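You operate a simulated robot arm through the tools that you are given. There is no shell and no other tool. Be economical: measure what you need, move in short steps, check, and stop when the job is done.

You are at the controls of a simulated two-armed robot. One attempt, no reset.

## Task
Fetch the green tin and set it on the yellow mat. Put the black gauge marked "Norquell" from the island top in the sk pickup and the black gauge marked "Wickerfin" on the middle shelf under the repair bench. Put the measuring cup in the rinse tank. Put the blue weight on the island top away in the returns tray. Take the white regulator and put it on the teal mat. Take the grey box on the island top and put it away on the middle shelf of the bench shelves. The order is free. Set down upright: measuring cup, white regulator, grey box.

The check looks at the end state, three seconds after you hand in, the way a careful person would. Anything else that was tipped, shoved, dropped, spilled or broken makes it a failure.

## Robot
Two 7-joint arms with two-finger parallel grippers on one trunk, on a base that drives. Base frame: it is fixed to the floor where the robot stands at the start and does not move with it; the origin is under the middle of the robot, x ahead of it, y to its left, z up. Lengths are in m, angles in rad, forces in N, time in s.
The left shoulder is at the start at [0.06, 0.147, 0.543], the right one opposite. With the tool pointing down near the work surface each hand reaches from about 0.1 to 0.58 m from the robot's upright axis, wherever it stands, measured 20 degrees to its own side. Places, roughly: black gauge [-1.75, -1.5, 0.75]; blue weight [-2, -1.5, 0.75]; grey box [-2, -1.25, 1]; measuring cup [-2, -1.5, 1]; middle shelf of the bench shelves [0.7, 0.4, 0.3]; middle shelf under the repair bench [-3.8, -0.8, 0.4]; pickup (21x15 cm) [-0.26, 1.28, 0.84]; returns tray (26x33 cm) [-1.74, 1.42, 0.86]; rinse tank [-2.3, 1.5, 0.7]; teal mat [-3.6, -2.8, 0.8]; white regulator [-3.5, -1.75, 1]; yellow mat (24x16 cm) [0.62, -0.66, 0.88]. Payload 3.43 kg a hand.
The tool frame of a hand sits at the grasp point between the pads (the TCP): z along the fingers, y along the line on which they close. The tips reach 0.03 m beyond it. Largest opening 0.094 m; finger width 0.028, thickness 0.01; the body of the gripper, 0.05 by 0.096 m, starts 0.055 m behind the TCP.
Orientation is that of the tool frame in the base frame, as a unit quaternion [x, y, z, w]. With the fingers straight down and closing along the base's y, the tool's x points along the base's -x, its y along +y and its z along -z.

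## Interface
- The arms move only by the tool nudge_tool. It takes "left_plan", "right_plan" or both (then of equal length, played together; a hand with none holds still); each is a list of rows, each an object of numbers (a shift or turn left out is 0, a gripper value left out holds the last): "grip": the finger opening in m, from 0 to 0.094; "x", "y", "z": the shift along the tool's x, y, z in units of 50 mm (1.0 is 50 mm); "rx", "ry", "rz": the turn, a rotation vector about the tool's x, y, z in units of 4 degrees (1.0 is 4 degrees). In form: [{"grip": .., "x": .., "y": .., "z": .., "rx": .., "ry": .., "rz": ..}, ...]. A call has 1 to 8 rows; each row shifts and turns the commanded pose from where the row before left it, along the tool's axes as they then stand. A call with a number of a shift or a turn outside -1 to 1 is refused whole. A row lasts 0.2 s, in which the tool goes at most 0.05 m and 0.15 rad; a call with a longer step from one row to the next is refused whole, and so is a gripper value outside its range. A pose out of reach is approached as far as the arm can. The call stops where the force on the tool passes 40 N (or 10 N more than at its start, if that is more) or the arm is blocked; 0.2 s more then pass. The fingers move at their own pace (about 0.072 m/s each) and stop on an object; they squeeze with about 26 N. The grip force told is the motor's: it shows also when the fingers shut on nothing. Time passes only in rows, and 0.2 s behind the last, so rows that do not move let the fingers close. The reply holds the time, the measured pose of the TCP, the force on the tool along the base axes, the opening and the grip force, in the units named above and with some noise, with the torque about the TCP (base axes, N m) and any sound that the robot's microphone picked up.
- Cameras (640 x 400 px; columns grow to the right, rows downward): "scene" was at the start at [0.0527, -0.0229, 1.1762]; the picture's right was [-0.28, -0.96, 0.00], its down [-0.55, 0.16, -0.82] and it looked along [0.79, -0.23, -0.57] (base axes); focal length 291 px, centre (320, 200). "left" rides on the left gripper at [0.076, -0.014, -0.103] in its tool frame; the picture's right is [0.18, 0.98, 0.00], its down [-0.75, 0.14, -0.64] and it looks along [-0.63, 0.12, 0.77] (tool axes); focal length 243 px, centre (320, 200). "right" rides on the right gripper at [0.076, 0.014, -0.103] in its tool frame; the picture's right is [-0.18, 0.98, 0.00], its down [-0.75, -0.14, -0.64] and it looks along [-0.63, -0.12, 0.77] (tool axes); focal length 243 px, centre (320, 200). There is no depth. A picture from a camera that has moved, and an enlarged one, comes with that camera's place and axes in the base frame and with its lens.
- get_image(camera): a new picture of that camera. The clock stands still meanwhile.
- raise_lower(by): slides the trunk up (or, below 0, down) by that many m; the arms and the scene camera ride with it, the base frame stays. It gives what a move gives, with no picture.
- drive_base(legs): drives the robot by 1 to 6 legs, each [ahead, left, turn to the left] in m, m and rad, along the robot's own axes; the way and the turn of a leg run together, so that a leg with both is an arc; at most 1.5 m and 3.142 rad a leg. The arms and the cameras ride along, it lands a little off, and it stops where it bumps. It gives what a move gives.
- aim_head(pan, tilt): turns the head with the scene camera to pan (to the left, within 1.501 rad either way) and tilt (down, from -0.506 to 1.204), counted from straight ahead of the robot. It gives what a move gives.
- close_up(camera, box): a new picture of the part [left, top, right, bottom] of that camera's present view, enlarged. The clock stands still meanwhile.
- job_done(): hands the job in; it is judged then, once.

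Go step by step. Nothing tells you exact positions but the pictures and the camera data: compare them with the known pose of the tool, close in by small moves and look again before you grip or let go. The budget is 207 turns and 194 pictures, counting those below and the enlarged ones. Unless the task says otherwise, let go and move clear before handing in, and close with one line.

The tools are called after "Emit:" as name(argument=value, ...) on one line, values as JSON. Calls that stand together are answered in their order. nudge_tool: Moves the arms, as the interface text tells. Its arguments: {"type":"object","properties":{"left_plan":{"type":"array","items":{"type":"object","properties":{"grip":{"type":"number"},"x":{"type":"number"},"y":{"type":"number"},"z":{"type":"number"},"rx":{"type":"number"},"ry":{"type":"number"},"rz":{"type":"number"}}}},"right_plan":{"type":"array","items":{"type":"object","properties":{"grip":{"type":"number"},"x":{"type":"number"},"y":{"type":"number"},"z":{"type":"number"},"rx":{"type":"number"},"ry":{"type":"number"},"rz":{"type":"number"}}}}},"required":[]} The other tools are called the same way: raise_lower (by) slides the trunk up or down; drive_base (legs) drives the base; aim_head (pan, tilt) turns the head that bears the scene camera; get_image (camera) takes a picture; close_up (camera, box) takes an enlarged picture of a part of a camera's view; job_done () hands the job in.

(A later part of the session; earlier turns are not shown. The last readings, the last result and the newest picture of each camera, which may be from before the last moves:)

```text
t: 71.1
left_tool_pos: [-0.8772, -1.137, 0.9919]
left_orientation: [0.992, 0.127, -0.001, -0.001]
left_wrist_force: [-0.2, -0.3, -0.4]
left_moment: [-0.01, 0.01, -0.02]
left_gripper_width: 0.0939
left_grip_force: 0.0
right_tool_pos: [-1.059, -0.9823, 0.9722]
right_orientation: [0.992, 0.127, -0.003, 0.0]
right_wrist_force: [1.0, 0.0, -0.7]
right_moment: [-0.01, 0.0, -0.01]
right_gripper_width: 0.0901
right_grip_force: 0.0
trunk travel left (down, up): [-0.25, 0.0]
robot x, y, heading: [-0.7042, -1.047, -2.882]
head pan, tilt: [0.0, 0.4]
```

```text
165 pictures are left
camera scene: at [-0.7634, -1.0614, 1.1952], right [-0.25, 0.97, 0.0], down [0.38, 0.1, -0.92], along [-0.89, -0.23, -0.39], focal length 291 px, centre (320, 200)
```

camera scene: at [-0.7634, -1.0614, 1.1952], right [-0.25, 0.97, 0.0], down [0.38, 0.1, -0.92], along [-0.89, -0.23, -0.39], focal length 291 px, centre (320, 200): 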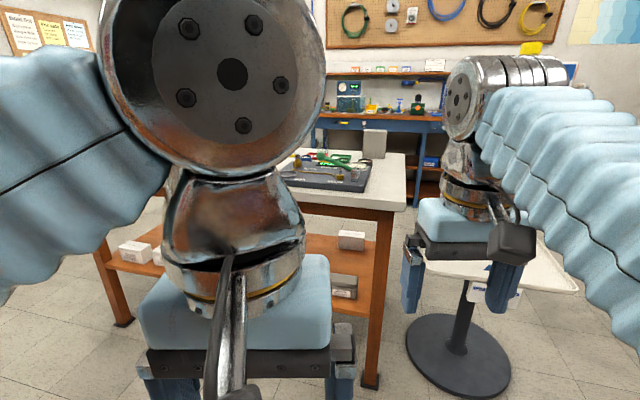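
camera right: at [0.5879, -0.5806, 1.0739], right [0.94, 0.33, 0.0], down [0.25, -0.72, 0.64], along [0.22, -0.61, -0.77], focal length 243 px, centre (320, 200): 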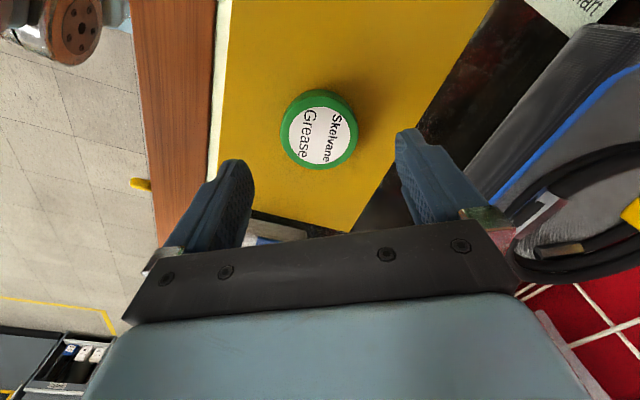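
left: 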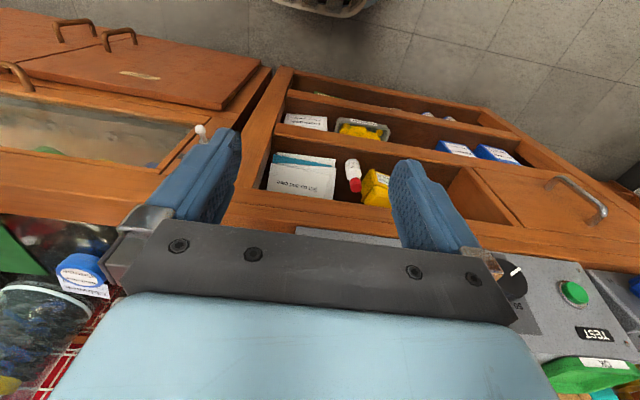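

The left arm blocks the view. I see the grey box at the far right corner of the island; I move the left hand aside and look again.

Emit:
nudge_tool(left_plan=[{"y": 0.9, "x": -0.4}, {"y": 0.9, "x": -0.4}, {"y": 0.9, "x": -0.4}, {"y": 0.9, "x": -0.4}, {}])

Emit:
drive_base(legs=[[0.3, 0.3, -0.25]])

Emit:
aim_head(pan=0.0, tilt=0.5)

Emit:
get_image(camera="scene")

```text
t: 72.3
left_tool_pos: [-0.9009, -1.3181, 0.9912]
left_orientation: [0.992, 0.123, -0.005, -0.041]
left_wrist_force: [-0.2, 0.3, 0.4]
left_moment: [-0.06, 0.03, 0.01]
left_gripper_width: 0.0939
left_grip_force: 0.1
left hand out of reach, approached as far as the arm can: row 1, 2
right_tool_pos: [-1.0579, -0.9813, 0.9721]
right_orientation: [0.992, 0.128, -0.003, 0.001]
right_wrist_force: [0.6, -0.5, 0.9]
right_moment: [-0.03, 0.04, -0.01]
right_gripper_width: 0.0902
right_grip_force: 0.0
trunk travel left (down, up): [-0.25, 0.0]
robot x, y, heading: [-0.7003, -1.0465, -2.884]
head pan, tilt: [0.0, 0.4]
```

```text
t: 74.9
left_tool_pos: [-1.2176, -1.5981, 0.9921]
left_orientation: [0.999, -0.002, 0.0, -0.042]
left_wrist_force: [-0.1, 0.3, -0.2]
left_moment: [-0.01, 0.0, 0.01]
left_gripper_width: 0.0937
left_grip_force: 0.0
right_tool_pos: [-1.2885, -1.2322, 0.9727]
right_orientation: [1.0, 0.004, -0.002, 0.0]
right_wrist_force: [-0.4, 0.8, -0.3]
right_moment: [0.0, -0.03, 0.02]
right_gripper_width: 0.09
right_grip_force: 0.1
trunk travel left (down, up): [-0.25, 0.0]
robot x, y, heading: [-0.9557, -1.385, -3.137]
head pan, tilt: [0.0, 0.4]
```

```text
t: 75.5
left_tool_pos: [-1.2177, -1.5972, 0.9898]
left_orientation: [0.999, -0.001, 0.0, -0.042]
left_wrist_force: [0.6, 0.2, -0.9]
left_moment: [-0.02, 0.03, 0.02]
left_gripper_width: 0.0943
left_grip_force: 0.1
right_tool_pos: [-1.2876, -1.2317, 0.9725]
right_orientation: [1.0, 0.003, -0.003, -0.001]
right_wrist_force: [0.4, 0.4, -0.7]
right_moment: [0.02, 0.01, -0.03]
right_gripper_width: 0.0901
right_grip_force: 0.0
trunk travel left (down, up): [-0.25, 0.0]
robot x, y, heading: [-0.9539, -1.3875, -3.137]
head pan, tilt: [0.0, 0.499]
```

```text
164 pictures are left
camera scene: at [-1.0197, -1.3832, 1.1861], right [-0.01, 1.0, 0.0], down [0.48, 0.0, -0.88], along [-0.88, -0.01, -0.48], focal length 291 px, centre (320, 200)
```

scene: 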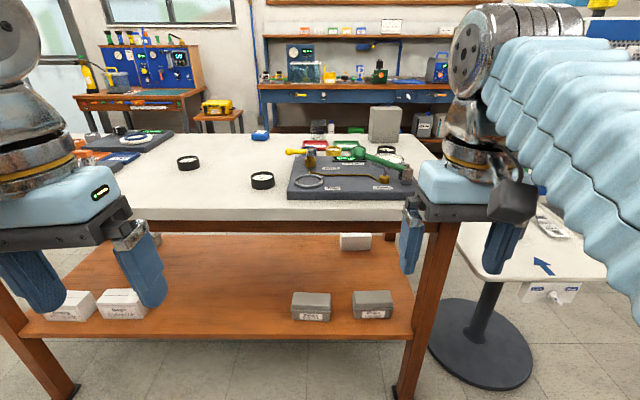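

Now a clear view of the island. I zoom in on its top.

Emit:
close_up(camera="scene", box=[230, 100, 430, 225])

Emit:
close_up(camera="scene", box=[70, 100, 290, 238])

Emit:
close_up(camera="scene", box=[255, 20, 460, 150])

```text
3.20 times, centred on (330, 162) of scene
camera zoom: at [-1.0197, -1.3832, 1.1861], right [-0.01, 1.0, 0.0], down [0.48, 0.0, -0.88], along [-0.88, -0.01, -0.48], focal length 931 px, centre (288, 320)
```

zoom: 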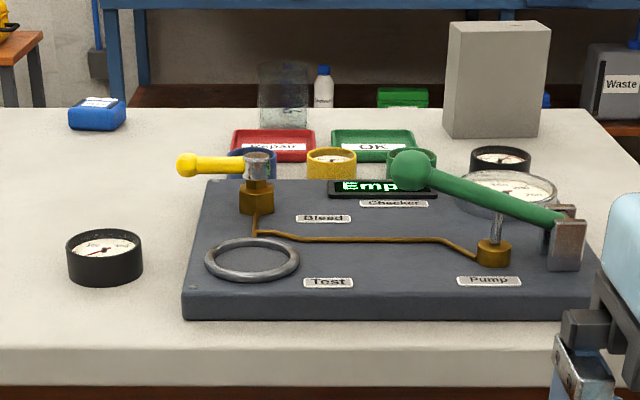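

```text
2.90 times, centred on (180, 169) of scene
camera zoom: at [-1.0197, -1.3832, 1.1861], right [-0.01, 1.0, 0.0], down [0.48, 0.0, -0.88], along [-0.88, -0.01, -0.48], focal length 843 px, centre (726, 290)
```

zoom: 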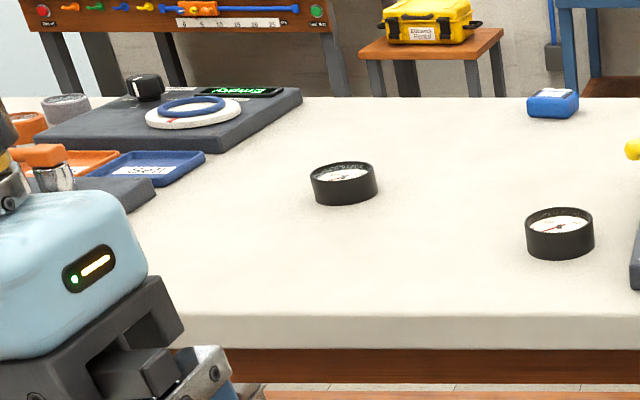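

```text
3.08 times, centred on (358, 85) of scene
camera zoom: at [-1.0197, -1.3832, 1.1861], right [-0.01, 1.0, 0.0], down [0.48, 0.0, -0.88], along [-0.88, -0.01, -0.48], focal length 895 px, centre (205, 554)
```

zoom: 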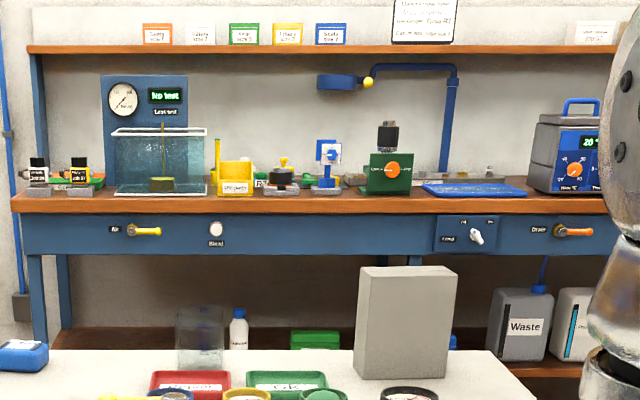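

I can make out three black gauges, the blue weight, the measuring cup and the grey box, most of them near the west edge. I drive closer to read the gauge markings.

Emit:
nudge_tool(right_plan=[{"x": 0.9, "z": -0.3}, {"x": 0.5}, {}])

Emit:
drive_base(legs=[[0.24, 0.1, 0]])

Emit:
aim_head(pan=0.0, tilt=0.75)

Emit:
get_image(camera="scene")

```text
t: 76.3
left_tool_pos: [-1.219, -1.5982, 0.991]
left_orientation: [0.999, 0.0, 0.0, -0.042]
left_wrist_force: [-0.1, 0.4, -0.7]
left_moment: [0.02, -0.01, -0.02]
left_gripper_width: 0.0942
left_grip_force: 0.0
right_tool_pos: [-1.2174, -1.2325, 0.9851]
right_orientation: [1.0, 0.003, -0.002, 0.001]
right_wrist_force: [0.2, 0.1, -0.2]
right_moment: [0.02, 0.0, -0.02]
right_gripper_width: 0.0899
right_grip_force: 0.0
trunk travel left (down, up): [-0.25, 0.0]
robot x, y, heading: [-0.958, -1.3848, -3.141]
head pan, tilt: [0.0, 0.499]
```

```text
t: 78.2
left_tool_pos: [-1.4563, -1.7019, 0.9912]
left_orientation: [0.999, 0.002, -0.001, -0.042]
left_wrist_force: [-0.1, 0.4, -0.3]
left_moment: [0.0, 0.0, 0.02]
left_gripper_width: 0.094
left_grip_force: 0.1
right_tool_pos: [-1.4582, -1.3369, 0.9855]
right_orientation: [1.0, 0.006, -0.003, 0.001]
right_wrist_force: [-0.4, -0.4, 0.5]
right_moment: [0.0, 0.03, 0.02]
right_gripper_width: 0.09
right_grip_force: 0.0
trunk travel left (down, up): [-0.25, 0.0]
robot x, y, heading: [-1.1977, -1.4895, -3.13]
head pan, tilt: [0.0, 0.499]
```

```text
t: 79.0
left_tool_pos: [-1.4569, -1.7013, 0.9899]
left_orientation: [0.999, 0.001, 0.0, -0.041]
left_wrist_force: [0.1, -0.1, 0.3]
left_moment: [-0.02, -0.01, -0.03]
left_gripper_width: 0.0941
left_grip_force: 0.1
right_tool_pos: [-1.4575, -1.3359, 0.9849]
right_orientation: [1.0, 0.006, -0.003, 0.001]
right_wrist_force: [-0.1, 0.4, -0.2]
right_moment: [-0.01, -0.04, 0.01]
right_gripper_width: 0.0898
right_grip_force: 0.0
trunk travel left (down, up): [-0.25, 0.0]
robot x, y, heading: [-1.1952, -1.4908, -3.138]
head pan, tilt: [0.0, 0.75]
```

```text
160 pictures are left
camera scene: at [-1.2511, -1.4869, 1.1642], right [-0.01, 1.0, 0.0], down [0.68, 0.01, -0.73], along [-0.73, -0.01, -0.68], focal length 291 px, centre (320, 200)
```

scene: 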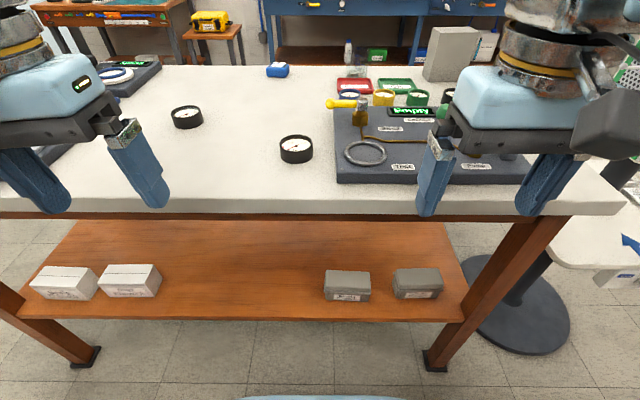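

Emit:
close_up(camera="scene", box=[270, 125, 326, 160])

Emit:
close_up(camera="scene", box=[160, 95, 216, 130])

Emit:
close_up(camera="scene", box=[330, 20, 490, 120])

```text
11.43 times, centred on (298, 142) of scene
camera zoom: at [-1.2511, -1.4869, 1.1642], right [-0.01, 1.0, 0.0], down [0.68, 0.01, -0.73], along [-0.73, -0.01, -0.68], focal length 3325 px, centre (571, 857)
```

zoom: 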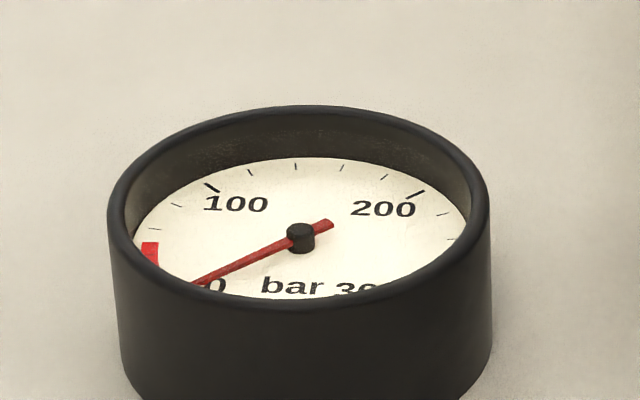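

```text
11.43 times, centred on (188, 112) of scene
camera zoom: at [-1.2511, -1.4869, 1.1642], right [-0.01, 1.0, 0.0], down [0.68, 0.01, -0.73], along [-0.73, -0.01, -0.68], focal length 3325 px, centre (1829, 1200)
```

zoom: 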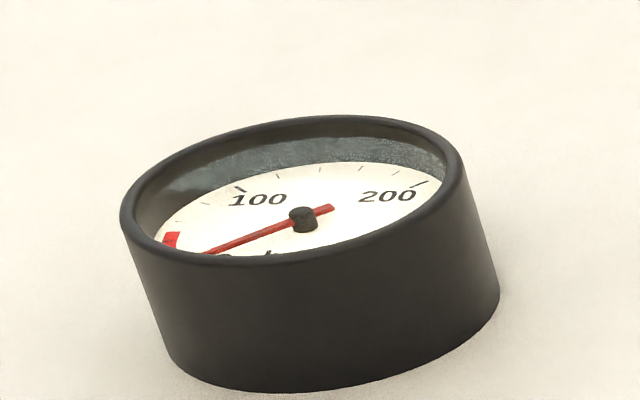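

```text
4.00 times, centred on (410, 70) of scene
camera zoom: at [-1.2511, -1.4869, 1.1642], right [-0.01, 1.0, 0.0], down [0.68, 0.01, -0.73], along [-0.73, -0.01, -0.68], focal length 1164 px, centre (-40, 720)
```

zoom: 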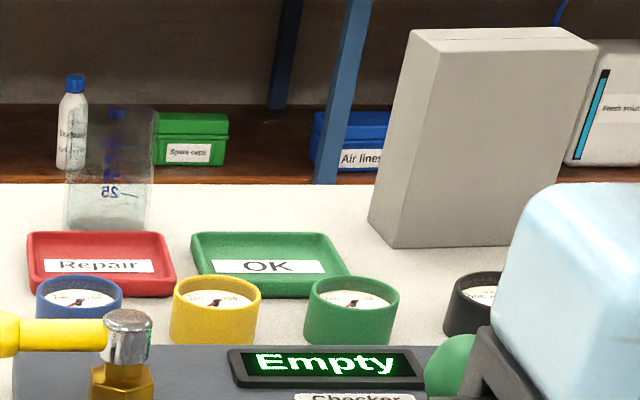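

The brand names are hidden by the rims from here. I bring the left wrist camera over the nearer gauge for a steeper look.

Emit:
nudge_tool(left_plan=[{"x": -0.64, "y": -0.68}, {"x": -0.64, "y": -0.68}, {"x": -0.64, "y": -0.68, "rx": -0.6}, {"x": -0.64, "y": -0.68, "rx": -0.6}, {"x": -0.64, "y": -0.68}, {}])

Emit:
get_image(camera="left")

```text
t: 80.4
left_tool_pos: [-1.5688, -1.5841, 0.9981]
left_orientation: [1.0, 0.001, 0.0, -0.011]
left_wrist_force: [-0.1, 0.2, -0.2]
left_moment: [0.03, -0.03, 0.03]
left_gripper_width: 0.0939
left_grip_force: 0.1
left hand out of reach, approached as far as the arm can: row 4, 5
right_tool_pos: [-1.4602, -1.3375, 0.9858]
right_orientation: [1.0, 0.005, -0.003, 0.001]
right_wrist_force: [0.0, 0.1, 0.0]
right_moment: [0.04, -0.02, 0.03]
right_gripper_width: 0.0899
right_grip_force: 0.1
trunk travel left (down, up): [-0.25, 0.0]
robot x, y, heading: [-1.1939, -1.4858, -3.127]
head pan, tilt: [0.0, 0.75]
```

```text
156 pictures are left
camera left: at [-1.4929, -1.5723, 1.1012], right [0.19, -0.98, -0.02], down [-0.75, -0.16, 0.64], along [-0.63, -0.1, -0.77], focal length 243 px, centre (320, 200)
```

left: 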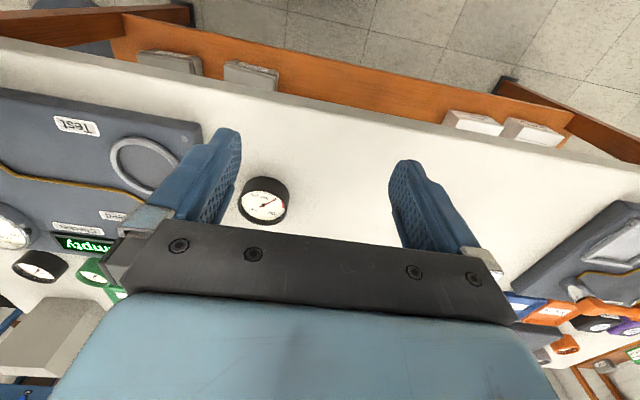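

Emit:
close_up(camera="left", box=[232, 170, 296, 230])

Emit:
close_up(camera="left", box=[0, 240, 80, 290])

```text
6.67 times, centred on (264, 200) of left
camera zoom: at [-1.4929, -1.5723, 1.1012], right [0.19, -0.98, -0.02], down [-0.75, -0.16, 0.64], along [-0.63, -0.1, -0.77], focal length 1618 px, centre (693, 200)
```

zoom: 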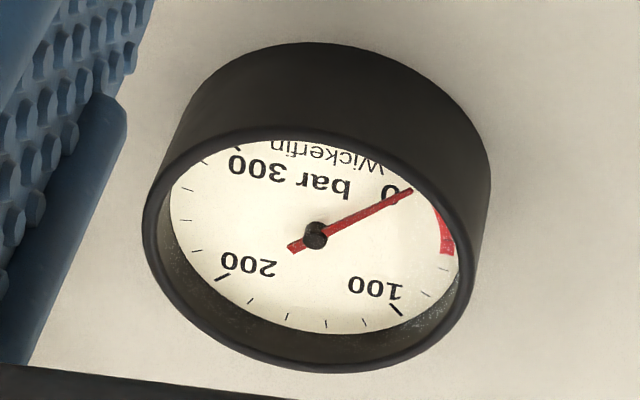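

```text
8.00 times, centred on (40, 265) of left
camera zoom: at [-1.4929, -1.5723, 1.1012], right [0.19, -0.98, -0.02], down [-0.75, -0.16, 0.64], along [-0.63, -0.1, -0.77], focal length 1941 px, centre (2560, -320)
```

zoom: 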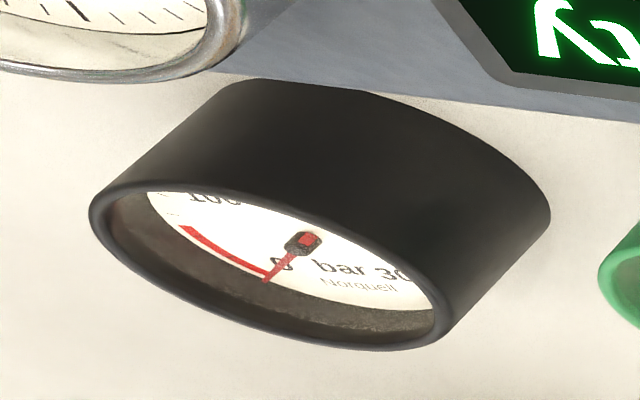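

The nearer gauge is Wickerfin, at about (-1.69, -1.536); the one behind the tester reads Norquell. I drive closer so the left hand can reach Wickerfin.

Emit:
drive_base(legs=[[0.07, -0.08, 0]])

Emit:
get_image(camera="left")

```text
t: 81.6
left_tool_pos: [-1.6402, -1.5039, 0.999]
left_orientation: [1.0, 0.002, 0.0, -0.011]
left_wrist_force: [-0.3, 0.5, 0.6]
left_moment: [0.0, 0.03, -0.04]
left_gripper_width: 0.094
left_grip_force: 0.2
right_tool_pos: [-1.5295, -1.2564, 0.986]
right_orientation: [1.0, 0.005, -0.003, 0.0]
right_wrist_force: [0.1, -1.1, 0.3]
right_moment: [0.06, -0.01, 0.0]
right_gripper_width: 0.0901
right_grip_force: 0.0
trunk travel left (down, up): [-0.25, 0.0]
robot x, y, heading: [-1.2661, -1.4082, -3.13]
head pan, tilt: [0.0, 0.75]
```

```text
153 pictures are left
camera left: at [-1.5642, -1.492, 1.1012], right [0.19, -0.98, -0.02], down [-0.75, -0.16, 0.64], along [-0.63, -0.1, -0.77], focal length 243 px, centre (320, 200)
```

left: 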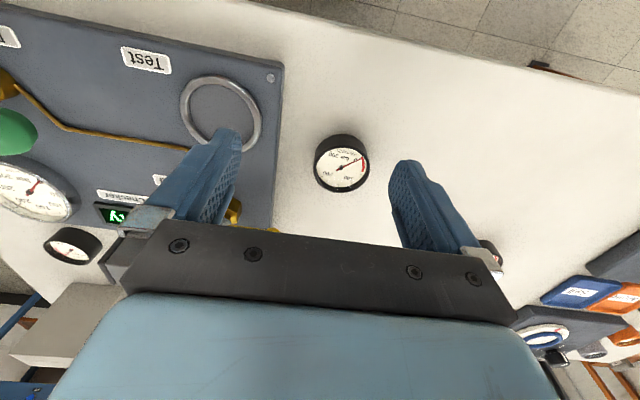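

B (Wickerfin) is now well placed, but the tester's yellow lever is close beside it. I turn the left wrist about 80° so the fingers close along x.

Emit:
close_up(camera="left", box=[30, 220, 110, 270])

Emit:
nudge_tool(left_plan=[{"rz": 1}, {"rz": 1}, {"rz": 1}, {"rz": 1}, {"rz": 1}, {"rz": 1}, {"rz": 1}, {"rz": 1}])

Emit:
nudge_tool(left_plan=[{"rz": 1}, {"rz": 1}, {"rz": 1}, {"rz": 1}, {"rz": 1}, {"rz": 1}, {"rz": 1}, {"rz": 1}])

Emit:
nudge_tool(left_plan=[{"rz": 1}, {"rz": 1}, {"rz": 1}, {"rz": 1}, {"z": 0.5}, {}])

Emit:
get_image(camera="left")

```text
8.00 times, centred on (70, 245) of left
camera zoom: at [-1.5642, -1.492, 1.1012], right [0.19, -0.98, -0.02], down [-0.75, -0.16, 0.64], along [-0.63, -0.1, -0.77], focal length 1941 px, centre (2320, -160)
```

zoom: 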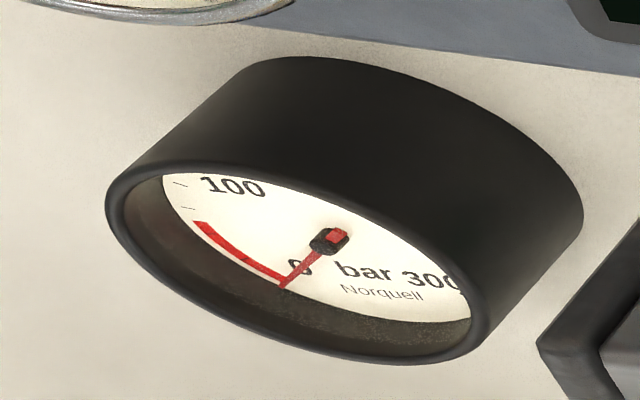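

```text
t: 83.4
left_tool_pos: [-1.6413, -1.5046, 0.9983]
left_orientation: [0.961, -0.275, -0.003, -0.01]
left_wrist_force: [-1.4, -0.1, -0.2]
left_moment: [-0.02, 0.01, 0.0]
left_gripper_width: 0.0944
left_grip_force: 0.1
right_tool_pos: [-1.53, -1.257, 0.9862]
right_orientation: [1.0, 0.005, -0.003, 0.001]
right_wrist_force: [0.0, -0.2, 1.1]
right_moment: [0.01, 0.01, -0.01]
right_gripper_width: 0.09
right_grip_force: 0.1
trunk travel left (down, up): [-0.25, 0.0]
robot x, y, heading: [-1.2654, -1.4068, -3.128]
head pan, tilt: [0.0, 0.75]
```

```text
t: 85.2
left_tool_pos: [-1.6417, -1.5038, 0.9998]
left_orientation: [0.849, -0.529, -0.005, -0.009]
left_wrist_force: [-0.3, 0.0, -0.4]
left_moment: [0.02, -0.03, 0.02]
left_gripper_width: 0.0943
left_grip_force: 0.1
right_tool_pos: [-1.5287, -1.2565, 0.9851]
right_orientation: [1.0, 0.005, -0.003, 0.0]
right_wrist_force: [0.8, 0.3, 0.6]
right_moment: [-0.04, 0.01, 0.02]
right_gripper_width: 0.0898
right_grip_force: 0.0
trunk travel left (down, up): [-0.25, 0.0]
robot x, y, heading: [-1.2722, -1.4087, -3.133]
head pan, tilt: [0.0, 0.75]
```

```text
t: 86.6
left_tool_pos: [-1.6408, -1.5046, 0.9739]
left_orientation: [0.767, -0.642, -0.007, -0.009]
left_wrist_force: [-0.4, 1.5, 0.1]
left_moment: [0.0, -0.03, 0.01]
left_gripper_width: 0.094
left_grip_force: 0.1
right_tool_pos: [-1.5296, -1.2573, 0.9854]
right_orientation: [1.0, 0.005, -0.003, 0.0]
right_wrist_force: [0.1, 0.9, 0.4]
right_moment: [-0.01, -0.01, -0.01]
right_gripper_width: 0.0901
right_grip_force: 0.0
trunk travel left (down, up): [-0.25, 0.0]
robot x, y, heading: [-1.2696, -1.4109, -3.132]
head pan, tilt: [0.0, 0.75]
```

```text
151 pictures are left
camera left: at [-1.6141, -1.5773, 1.0751], right [-0.94, -0.35, -0.01], down [-0.27, 0.7, 0.66], along [-0.23, 0.62, -0.75], focal length 243 px, centre (320, 200)
```

left: 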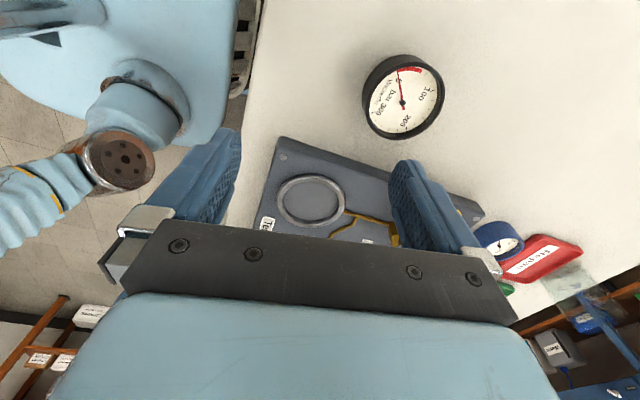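

Both names are confirmed. I move over Wickerfin and lower in steps.

Emit:
nudge_tool(left_plan=[{"x": 0.235, "y": 0.57}, {"x": 0.235, "y": 0.57}, {"z": 0.5}, {"z": 0.5}, {}])

Emit:
get_image(camera="left")

```text
t: 87.8
left_tool_pos: [-1.6942, -1.5365, 0.922]
left_orientation: [0.767, -0.642, -0.007, -0.008]
left_wrist_force: [-0.1, 0.7, 0.2]
left_moment: [0.04, 0.0, -0.04]
left_gripper_width: 0.0942
left_grip_force: 0.0
right_tool_pos: [-1.5291, -1.2571, 0.9853]
right_orientation: [1.0, 0.005, -0.002, 0.0]
right_wrist_force: [0.5, 0.1, 0.0]
right_moment: [0.02, 0.03, -0.02]
right_gripper_width: 0.09
right_grip_force: 0.0
trunk travel left (down, up): [-0.25, 0.0]
robot x, y, heading: [-1.2694, -1.409, -3.134]
head pan, tilt: [0.0, 0.75]
```

```text
150 pictures are left
camera left: at [-1.6665, -1.6119, 1.0226], right [-0.94, -0.35, -0.01], down [-0.27, 0.7, 0.66], along [-0.23, 0.62, -0.75], focal length 243 px, centre (320, 200)
```

left: 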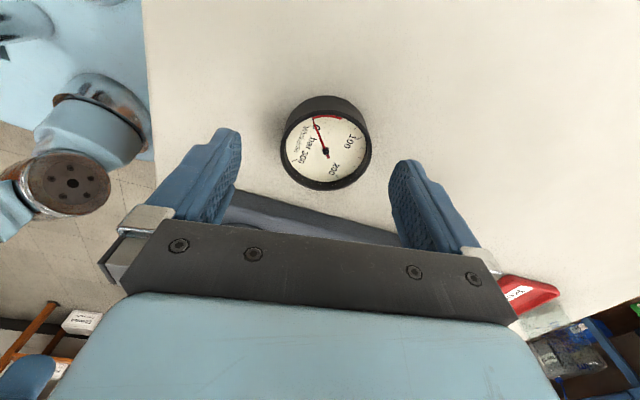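

Centred. I lower 3 cm and close.

Emit:
nudge_tool(left_plan=[{"z": 0.3}, {"z": 0.22}, {"grip": 0.04}, {"grip": 0.04}, {"grip": 0.04}, {"grip": 0.04}, {"grip": 0.04}])

Emit:
nudge_tool(left_plan=[{"z": -0.5}, {"z": -0.7}, {"z": -0.5}, {}])

Emit:
get_image(camera="left")

```text
t: 89.4
left_tool_pos: [-1.6941, -1.5369, 0.8965]
left_orientation: [0.768, -0.641, -0.007, -0.008]
left_wrist_force: [-0.6, -0.2, 1.1]
left_moment: [0.06, 0.01, -0.01]
left_gripper_width: 0.0584
left_grip_force: 26.1
right_tool_pos: [-1.5302, -1.2573, 0.9855]
right_orientation: [1.0, 0.005, -0.002, 0.0]
right_wrist_force: [-0.4, 0.8, 0.1]
right_moment: [0.02, 0.0, 0.0]
right_gripper_width: 0.0899
right_grip_force: 0.2
trunk travel left (down, up): [-0.25, 0.0]
robot x, y, heading: [-1.2704, -1.4057, -3.127]
head pan, tilt: [0.0, 0.75]
```

```text
t: 90.4
left_tool_pos: [-1.6905, -1.5379, 0.9818]
left_orientation: [0.767, -0.642, -0.007, -0.009]
left_wrist_force: [0.7, 0.2, -1.3]
left_moment: [0.0, 0.0, -0.02]
left_gripper_width: 0.0584
left_grip_force: 26.1
right_tool_pos: [-1.5302, -1.2563, 0.9857]
right_orientation: [1.0, 0.005, -0.003, 0.0]
right_wrist_force: [0.4, 0.2, 0.4]
right_moment: [0.03, 0.02, 0.01]
right_gripper_width: 0.0897
right_grip_force: 0.1
trunk travel left (down, up): [-0.25, 0.0]
robot x, y, heading: [-1.2703, -1.4044, -3.13]
head pan, tilt: [0.0, 0.75]
```

```text
149 pictures are left
camera left: at [-1.6639, -1.6122, 1.0821], right [-0.94, -0.35, -0.01], down [-0.27, 0.7, 0.66], along [-0.23, 0.62, -0.75], focal length 243 px, centre (320, 200)
```

left: 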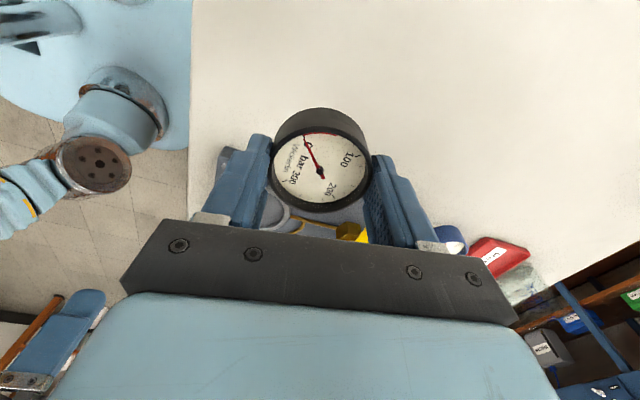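

Wickerfin is held. I tuck the hand in and drive around the north side of the island (clear of the round stand) to the repair bench.

Emit:
nudge_tool(left_plan=[{"y": -0.9}, {"y": -0.9}, {"y": -0.8}, {}])

Emit:
drive_base(legs=[[-0.4, 0, 0], [0, -1.3, 0], [1.5, 0, 0], [0.4, 0, 0]])

Emit:
aim_head(pan=0.35, tilt=0.5)

Emit:
get_image(camera="scene")

```text
t: 91.4
left_tool_pos: [-1.565, -1.5144, 0.983]
left_orientation: [0.767, -0.642, -0.007, -0.007]
left_wrist_force: [0.9, 0.3, -1.7]
left_moment: [-0.03, 0.04, -0.03]
left_gripper_width: 0.0583
left_grip_force: 26.3
right_tool_pos: [-1.5305, -1.2569, 0.9843]
right_orientation: [1.0, 0.006, -0.003, 0.0]
right_wrist_force: [1.0, -0.3, -1.0]
right_moment: [-0.04, 0.04, 0.01]
right_gripper_width: 0.0899
right_grip_force: 0.2
trunk travel left (down, up): [-0.25, 0.0]
robot x, y, heading: [-1.2655, -1.4082, -3.135]
head pan, tilt: [0.0, 0.75]
```

```text
t: 109.0
left_tool_pos: [-3.0971, -0.3321, 0.9817]
left_orientation: [0.779, -0.627, -0.007, -0.008]
left_wrist_force: [-0.3, -0.3, -1.0]
left_moment: [0.01, 0.0, 0.01]
left_gripper_width: 0.0582
left_grip_force: 25.9
right_tool_pos: [-3.0713, -0.0713, 0.9853]
right_orientation: [1.0, 0.025, -0.003, 0.0]
right_wrist_force: [0.8, 0.0, -0.7]
right_moment: [0.01, 0.05, -0.01]
right_gripper_width: 0.0898
right_grip_force: 0.1
trunk travel left (down, up): [-0.25, 0.0]
robot x, y, heading: [-2.8014, -0.2148, -3.094]
head pan, tilt: [0.0, 0.75]
```

```text
t: 109.8
left_tool_pos: [-3.0988, -0.3316, 0.9831]
left_orientation: [0.779, -0.627, -0.007, -0.008]
left_wrist_force: [-0.3, 0.4, -0.9]
left_moment: [-0.02, -0.02, 0.01]
left_gripper_width: 0.0582
left_grip_force: 25.5
right_tool_pos: [-3.0713, -0.0726, 0.9854]
right_orientation: [1.0, 0.024, -0.002, 0.0]
right_wrist_force: [0.4, -0.9, 0.1]
right_moment: [0.01, 0.04, -0.02]
right_gripper_width: 0.0899
right_grip_force: 0.1
trunk travel left (down, up): [-0.25, 0.0]
robot x, y, heading: [-2.8055, -0.21, -3.092]
head pan, tilt: [0.351, 0.499]
```

```text
148 pictures are left
camera scene: at [-2.8604, -0.2455, 1.186], right [-0.39, 0.92, 0.0], down [0.44, 0.19, -0.88], along [-0.81, -0.34, -0.48], focal length 291 px, centre (320, 200)
```

scene: 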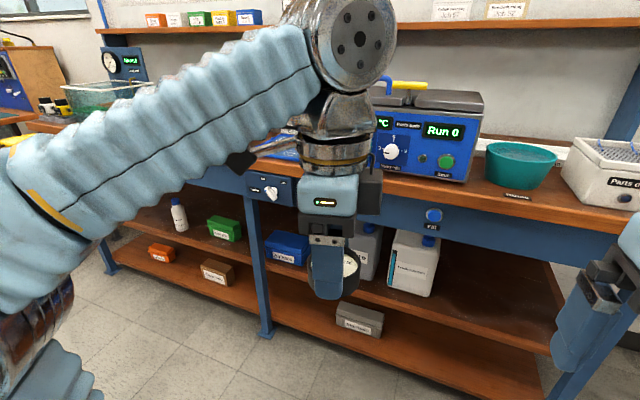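

I see the repair bench with a middle shelf and a bottom shelf. I zoom in to find a free spot.

Emit:
close_up(camera="scene", box=[100, 160, 420, 360])

```text
2.00 times, centred on (260, 260) of scene
camera zoom: at [-2.8604, -0.2455, 1.186], right [-0.39, 0.92, 0.0], down [0.44, 0.19, -0.88], along [-0.81, -0.34, -0.48], focal length 582 px, centre (440, 80)
```

zoom: 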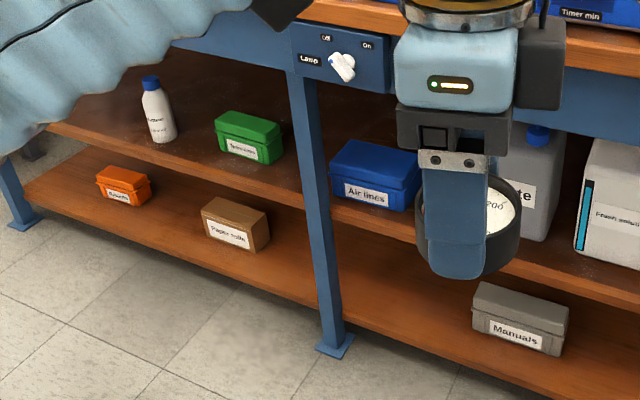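

The middle shelf surface is at z≈0.40; it's free to the right of the white jerrican, around (-3.7, 0.05). I turn the wrist back so that I can pitch the hand forward under the bench.

Emit:
nudge_tool(left_plan=[{"rz": -1}, {"rz": -1}, {"rz": -1}, {"rz": -1}, {"rz": -1}, {"rz": -1}, {"rz": -1}, {"rz": -1}])

Emit:
nudge_tool(left_plan=[{"rz": -1}, {"rz": -1}, {"rz": -1}, {"rz": -1}, {"rz": -1}, {"rz": -1}, {"rz": -1}, {"rz": -1}])

Emit:
nudge_tool(left_plan=[{"rz": -1}, {"rz": -1}, {"rz": -1}, {"rz": -0.5}, {"ry": -1}, {"ry": -1}, {"ry": -1}, {"ry": -1}])

Emit:
raise_lower(by=-0.25)

Emit:
drive_base(legs=[[0.15, -0.4, -0.05]])

Emit:
nudge_tool(left_plan=[{"ry": -1, "z": 0.2}, {"ry": -1, "z": 0.2}, {"ry": -1, "z": 0.2}, {"ry": -1, "z": 0.2}, {"ry": -1, "z": 0.2}, {"ry": -1, "z": 0.2}, {"ry": -1, "z": 0.2}, {}])

Emit:
get_image(camera="left")

Emit:
get_image(camera="scene")

```text
t: 111.6
left_tool_pos: [-3.0969, -0.3323, 0.9833]
left_orientation: [0.922, -0.388, -0.004, -0.01]
left_wrist_force: [0.3, 0.6, -1.9]
left_moment: [0.01, 0.01, -0.03]
left_gripper_width: 0.0583
left_grip_force: 26.1
right_tool_pos: [-3.0713, -0.072, 0.9862]
right_orientation: [1.0, 0.025, -0.003, -0.001]
right_wrist_force: [0.3, 0.6, -0.8]
right_moment: [0.05, -0.01, 0.0]
right_gripper_width: 0.0897
right_grip_force: 0.1
trunk travel left (down, up): [-0.25, 0.0]
robot x, y, heading: [-2.8019, -0.214, -3.096]
head pan, tilt: [0.351, 0.499]
```

```text
t: 113.4
left_tool_pos: [-3.0982, -0.3316, 0.9823]
left_orientation: [0.993, -0.118, -0.002, -0.01]
left_wrist_force: [0.2, 1.4, -2.1]
left_moment: [-0.01, -0.01, -0.01]
left_gripper_width: 0.058
left_grip_force: 26.1
right_tool_pos: [-3.0713, -0.0724, 0.9859]
right_orientation: [1.0, 0.026, -0.003, -0.001]
right_wrist_force: [0.5, -0.5, 0.3]
right_moment: [0.02, 0.0, -0.01]
right_gripper_width: 0.0897
right_grip_force: 0.0
trunk travel left (down, up): [-0.25, 0.0]
robot x, y, heading: [-2.8045, -0.2164, -3.095]
head pan, tilt: [0.351, 0.499]
```

```text
t: 115.2
left_tool_pos: [-3.0981, -0.3328, 0.9827]
left_orientation: [0.99, 0.004, -0.14, -0.011]
left_wrist_force: [0.7, -0.3, -1.2]
left_moment: [-0.01, -0.01, 0.0]
left_gripper_width: 0.0581
left_grip_force: 26.2
right_tool_pos: [-3.072, -0.0719, 0.9856]
right_orientation: [1.0, 0.024, -0.004, 0.001]
right_wrist_force: [0.2, -0.4, 0.2]
right_moment: [0.02, 0.01, -0.02]
right_gripper_width: 0.0899
right_grip_force: 0.1
trunk travel left (down, up): [-0.25, 0.0]
robot x, y, heading: [-2.8031, -0.2188, -3.093]
head pan, tilt: [0.351, 0.499]
```

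```text
t: 117.8
left_tool_pos: [-3.0977, -0.3325, 0.7325]
left_orientation: [0.99, 0.004, -0.139, -0.011]
left_wrist_force: [0.1, 0.0, 0.0]
left_moment: [0.03, -0.02, -0.01]
left_gripper_width: 0.0582
left_grip_force: 26.1
right_tool_pos: [-3.0712, -0.0719, 0.736]
right_orientation: [1.0, 0.024, -0.002, 0.0]
right_wrist_force: [-0.5, -0.7, -0.2]
right_moment: [-0.02, 0.03, -0.03]
right_gripper_width: 0.0901
right_grip_force: 0.1
trunk travel left (down, up): [0.0, 0.25]
robot x, y, heading: [-2.8007, -0.2187, -3.097]
head pan, tilt: [0.351, 0.499]
```

```text
t: 120.4
left_tool_pos: [-3.2639, 0.0802, 0.7324]
left_orientation: [0.99, -0.016, -0.14, -0.013]
left_wrist_force: [0.7, -0.2, 0.1]
left_moment: [0.0, 0.01, -0.03]
left_gripper_width: 0.0584
left_grip_force: 26.5
right_tool_pos: [-3.2271, 0.3368, 0.7363]
right_orientation: [1.0, 0.005, -0.002, 0.0]
right_wrist_force: [-0.9, -0.6, 0.2]
right_moment: [0.01, 0.02, -0.01]
right_gripper_width: 0.09
right_grip_force: 0.0
trunk travel left (down, up): [0.0, 0.25]
robot x, y, heading: [-2.9632, 0.1881, -3.128]
head pan, tilt: [0.351, 0.499]
```

```text
t: 122.2
left_tool_pos: [-3.2968, 0.0821, 0.6709]
left_orientation: [0.926, -0.011, -0.376, -0.016]
left_wrist_force: [0.2, 0.0, -1.1]
left_moment: [0.02, -0.02, 0.01]
left_gripper_width: 0.0583
left_grip_force: 25.4
right_tool_pos: [-3.2284, 0.3389, 0.7352]
right_orientation: [1.0, 0.005, -0.003, 0.0]
right_wrist_force: [0.2, -0.9, 0.3]
right_moment: [0.01, -0.02, -0.01]
right_gripper_width: 0.09
right_grip_force: 0.0
trunk travel left (down, up): [0.0, 0.25]
robot x, y, heading: [-2.9616, 0.1864, -3.133]
head pan, tilt: [0.351, 0.499]
```

```text
146 pictures are left
camera left: at [-3.17, 0.0924, 0.6908], right [0.1, -0.98, -0.15], down [-0.1, -0.16, 0.98], along [-0.99, -0.08, -0.11], focal length 243 px, centre (320, 200)
```

left: 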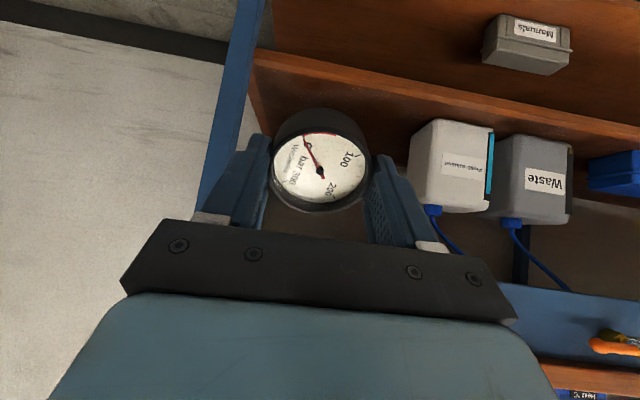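

```text
145 pictures are left
camera scene: at [-3.0231, 0.1568, 0.9361], right [-0.35, 0.94, 0.0], down [0.45, 0.17, -0.88], along [-0.82, -0.31, -0.48], focal length 291 px, centre (320, 200)
```

scene: 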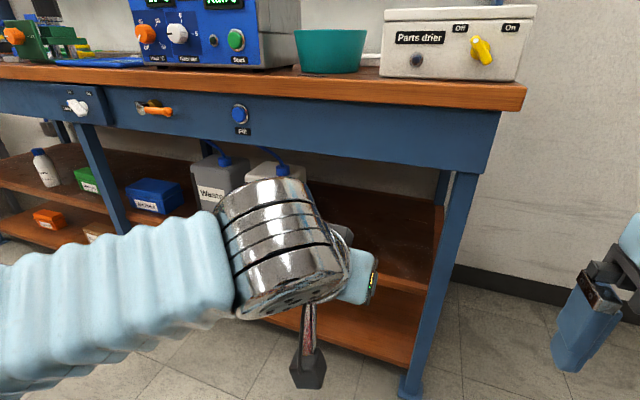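

The free stretch of shelf lies between y≈-0.14 and 0.22. I lower the hand with its 44° pitch in front of the bench, then drive in.

Emit:
nudge_tool(left_plan=[{"z": 0.7, "x": 0.25}, {"z": 0.7, "x": 0.25}, {"z": 0.7, "x": 0.25}, {"z": 0.75, "x": 0.22}, {"z": 0.75}, {}])

Emit:
drive_base(legs=[[0.14, 0.03, 0]])

Emit:
get_image(camera="left")

Emit:
get_image(camera="scene")

```text
t: 123.6
left_tool_pos: [-3.3861, 0.0892, 0.5076]
left_orientation: [0.927, -0.012, -0.375, -0.016]
left_wrist_force: [-0.1, -0.5, -1.3]
left_moment: [0.0, -0.04, -0.01]
left_gripper_width: 0.0583
left_grip_force: 26.6
right_tool_pos: [-3.2269, 0.3376, 0.7361]
right_orientation: [1.0, 0.005, -0.003, 0.0]
right_wrist_force: [-0.4, 0.3, 0.2]
right_moment: [0.03, 0.03, 0.0]
right_gripper_width: 0.0904
right_grip_force: 0.1
trunk travel left (down, up): [0.0, 0.25]
robot x, y, heading: [-2.9681, 0.1833, -3.134]
head pan, tilt: [0.351, 0.499]
```

```text
t: 125.0
left_tool_pos: [-3.5282, 0.0581, 0.5086]
left_orientation: [0.927, -0.011, -0.375, -0.016]
left_wrist_force: [0.6, 0.2, -1.7]
left_moment: [-0.01, 0.0, 0.0]
left_gripper_width: 0.058
left_grip_force: 25.5
right_tool_pos: [-3.3693, 0.3075, 0.7359]
right_orientation: [1.0, 0.005, -0.003, -0.001]
right_wrist_force: [0.6, 0.5, 0.1]
right_moment: [-0.02, 0.03, 0.0]
right_gripper_width: 0.09
right_grip_force: 0.0
trunk travel left (down, up): [0.0, 0.25]
robot x, y, heading: [-3.1089, 0.1523, -3.138]
head pan, tilt: [0.351, 0.499]
```

```text
144 pictures are left
camera left: at [-3.401, 0.068, 0.5284], right [0.1, -0.98, -0.15], down [-0.1, -0.16, 0.98], along [-0.99, -0.08, -0.11], focal length 243 px, centre (320, 200)
```

left: 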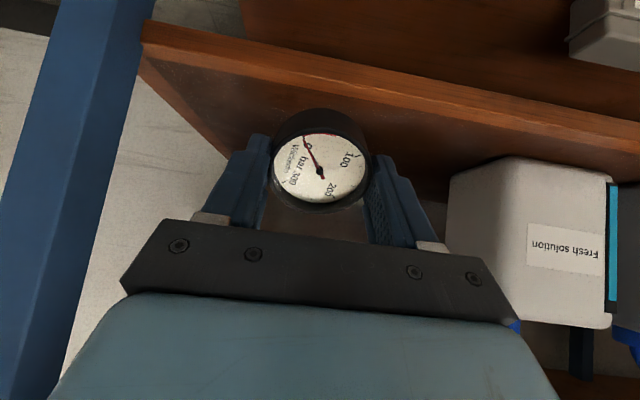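

```text
143 pictures are left
camera scene: at [-3.1649, 0.126, 0.9361], right [-0.35, 0.94, 0.0], down [0.45, 0.17, -0.88], along [-0.82, -0.31, -0.48], focal length 291 px, centre (320, 200)
```

scene: 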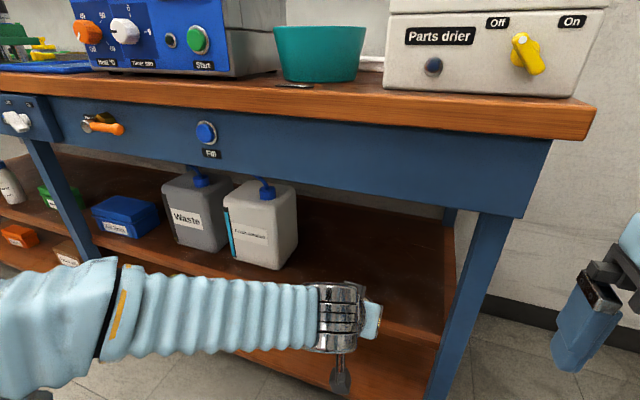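

Path under the apron looks clear. I reach in 11 cm.

Emit:
nudge_tool(left_plan=[{"z": 0.5, "x": -0.53}, {"z": 0.5, "x": -0.53}, {"z": 0.5, "x": -0.53}, {}])

Emit:
get_image(camera="left")

Emit:
get_image(camera="scene")

```text
t: 126.0
left_tool_pos: [-3.6384, 0.0629, 0.5108]
left_orientation: [0.927, -0.011, -0.375, -0.016]
left_wrist_force: [-0.8, 0.2, -1.2]
left_moment: [0.0, -0.02, -0.02]
left_gripper_width: 0.058
left_grip_force: 25.4
right_tool_pos: [-3.3691, 0.3086, 0.7367]
right_orientation: [1.0, 0.005, -0.003, 0.0]
right_wrist_force: [0.3, 0.2, 0.1]
right_moment: [0.0, -0.01, -0.02]
right_gripper_width: 0.0901
right_grip_force: 0.0
trunk travel left (down, up): [0.0, 0.25]
robot x, y, heading: [-3.1054, 0.1537, -3.135]
head pan, tilt: [0.351, 0.499]
```

```text
142 pictures are left
camera left: at [-3.5104, 0.0722, 0.5305], right [0.1, -0.98, -0.15], down [-0.1, -0.16, 0.98], along [-0.99, -0.08, -0.11], focal length 243 px, centre (320, 200)
```

left: 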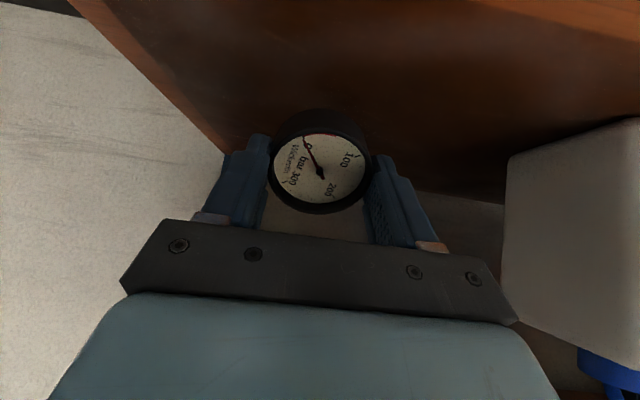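

```text
141 pictures are left
camera scene: at [-3.1649, 0.126, 0.9361], right [-0.35, 0.94, 0.0], down [0.45, 0.17, -0.88], along [-0.82, -0.31, -0.48], focal length 291 px, centre (320, 200)
```

scene: 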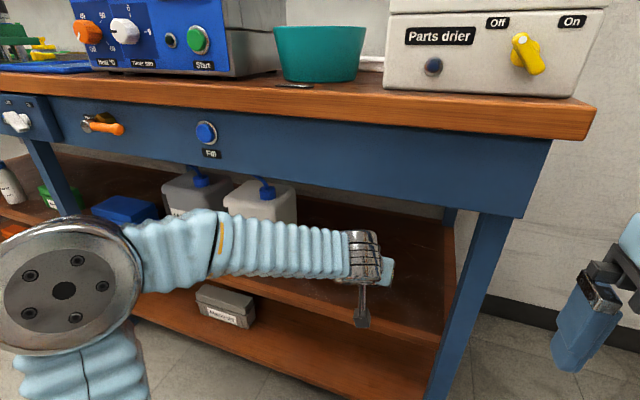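

The gauge is over the shelf. I lower vertically in 1 cm steps until it touches.

Emit:
nudge_tool(left_plan=[{"z": 0.144, "x": 0.138}, {"z": 0.144, "x": 0.138}, {"z": 0.144, "x": 0.138}, {"z": 0.072, "x": 0.069}, {"z": 0.072, "x": 0.069}, {}])

Emit:
get_image(camera="left")

```text
t: 127.4
left_tool_pos: [-3.6365, 0.0647, 0.469]
left_orientation: [0.926, -0.012, -0.376, -0.017]
left_wrist_force: [1.4, -0.2, -1.6]
left_moment: [-0.03, -0.04, 0.02]
left_gripper_width: 0.0582
left_grip_force: 26.1
right_tool_pos: [-3.3688, 0.308, 0.7359]
right_orientation: [1.0, 0.005, -0.003, 0.0]
right_wrist_force: [0.4, 0.2, 0.3]
right_moment: [0.0, 0.01, 0.0]
right_gripper_width: 0.0901
right_grip_force: 0.1
trunk travel left (down, up): [0.0, 0.25]
robot x, y, heading: [-3.1038, 0.1557, -3.135]
head pan, tilt: [0.351, 0.499]
```

```text
140 pictures are left
camera left: at [-3.5101, 0.0732, 0.4905], right [0.1, -0.98, -0.15], down [-0.1, -0.16, 0.98], along [-0.99, -0.08, -0.11], focal length 243 px, centre (320, 200)
```

left: 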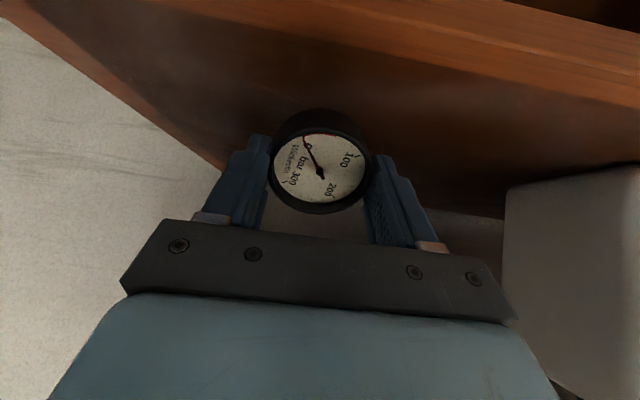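

No contact yet; I continue downward in small steps.

Emit:
nudge_tool(left_plan=[{"z": 0.072, "x": 0.069}, {"z": 0.072, "x": 0.069}, {"z": 0.072, "x": 0.069}, {"z": 0.072, "x": 0.069}, {"z": 0.072, "x": 0.069}, {}])

```text
t: 128.8
left_tool_pos: [-3.637, 0.064, 0.446]
left_orientation: [0.927, -0.012, -0.375, -0.016]
left_wrist_force: [0.2, -0.3, 9.9]
left_moment: [-0.08, 0.05, 0.01]
left_gripper_width: 0.0579
left_grip_force: 25.7
right_tool_pos: [-3.3688, 0.3068, 0.7366]
right_orientation: [1.0, 0.006, -0.003, 0.0]
right_wrist_force: [1.0, 0.4, 0.7]
right_moment: [0.01, 0.0, -0.01]
right_gripper_width: 0.0901
right_grip_force: 0.1
trunk travel left (down, up): [0.0, 0.25]
robot x, y, heading: [-3.1094, 0.1553, -3.128]
head pan, tilt: [0.351, 0.499]
```

Contact at about 10 N. I press a little more to let the gauge tip flat between the pads, then look.

Emit:
nudge_tool(left_plan=[{"z": 0.06, "x": 0.06}, {"z": 0.06, "x": 0.06}, {}])

Emit:
get_image(camera="left")

```text
t: 129.6
left_tool_pos: [-3.6372, 0.0639, 0.4376]
left_orientation: [0.926, -0.011, -0.377, -0.016]
left_wrist_force: [-7.1, -2.7, 22.1]
left_moment: [-0.11, 0.4, 0.02]
left_gripper_width: 0.0588
left_grip_force: 26.2
right_tool_pos: [-3.3691, 0.3074, 0.7363]
right_orientation: [1.0, 0.005, -0.004, 0.0]
right_wrist_force: [-1.0, 0.7, -0.1]
right_moment: [0.01, 0.0, -0.02]
right_gripper_width: 0.0899
right_grip_force: 0.1
trunk travel left (down, up): [0.0, 0.25]
robot x, y, heading: [-3.1095, 0.1564, -3.133]
head pan, tilt: [0.351, 0.499]
```

```text
139 pictures are left
camera left: at [-3.5106, 0.0739, 0.4573], right [0.1, -0.98, -0.15], down [-0.1, -0.16, 0.98], along [-0.99, -0.08, -0.11], focal length 243 px, centre (320, 200)
```

left: 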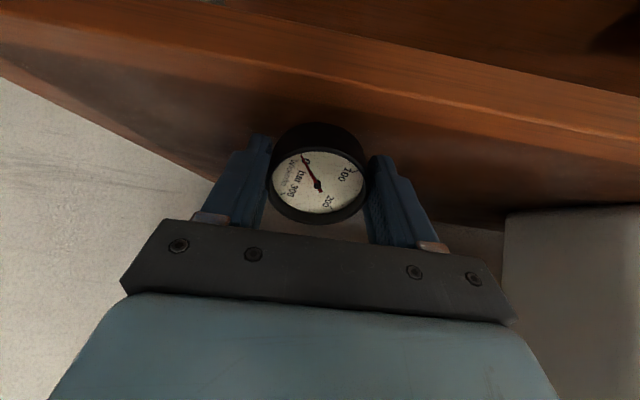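

It has begun to tip flat. I release and look before withdrawing.

Emit:
nudge_tool(left_plan=[{"grip": 0.065}, {"grip": 0.075}, {"grip": 0.09}, {}])

Emit:
get_image(camera="left")

```text
t: 130.6
left_tool_pos: [-3.6356, 0.0642, 0.4358]
left_orientation: [0.927, -0.012, -0.375, -0.016]
left_wrist_force: [0.2, 0.0, -0.1]
left_moment: [-0.03, -0.01, -0.01]
left_gripper_width: 0.0899
left_grip_force: 0.2
right_tool_pos: [-3.3689, 0.3074, 0.7366]
right_orientation: [1.0, 0.006, -0.002, 0.0]
right_wrist_force: [0.1, 0.1, 0.3]
right_moment: [-0.01, -0.01, 0.0]
right_gripper_width: 0.09
right_grip_force: 0.2
trunk travel left (down, up): [0.0, 0.25]
robot x, y, heading: [-3.1085, 0.158, -3.135]
head pan, tilt: [0.351, 0.499]
```

```text
138 pictures are left
camera left: at [-3.5102, 0.0738, 0.456], right [0.1, -0.98, -0.15], down [-0.1, -0.16, 0.98], along [-0.99, -0.08, -0.11], focal length 243 px, centre (320, 200)
```

left: 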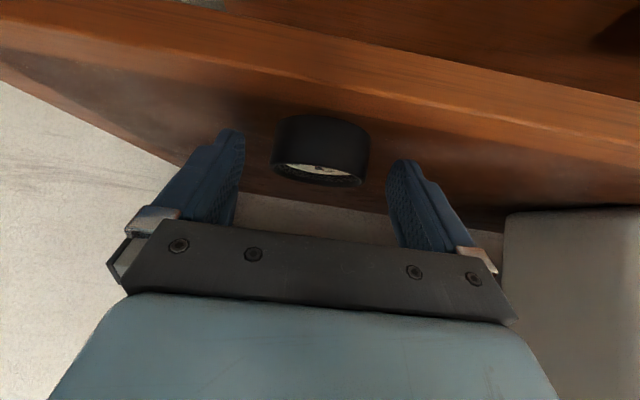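

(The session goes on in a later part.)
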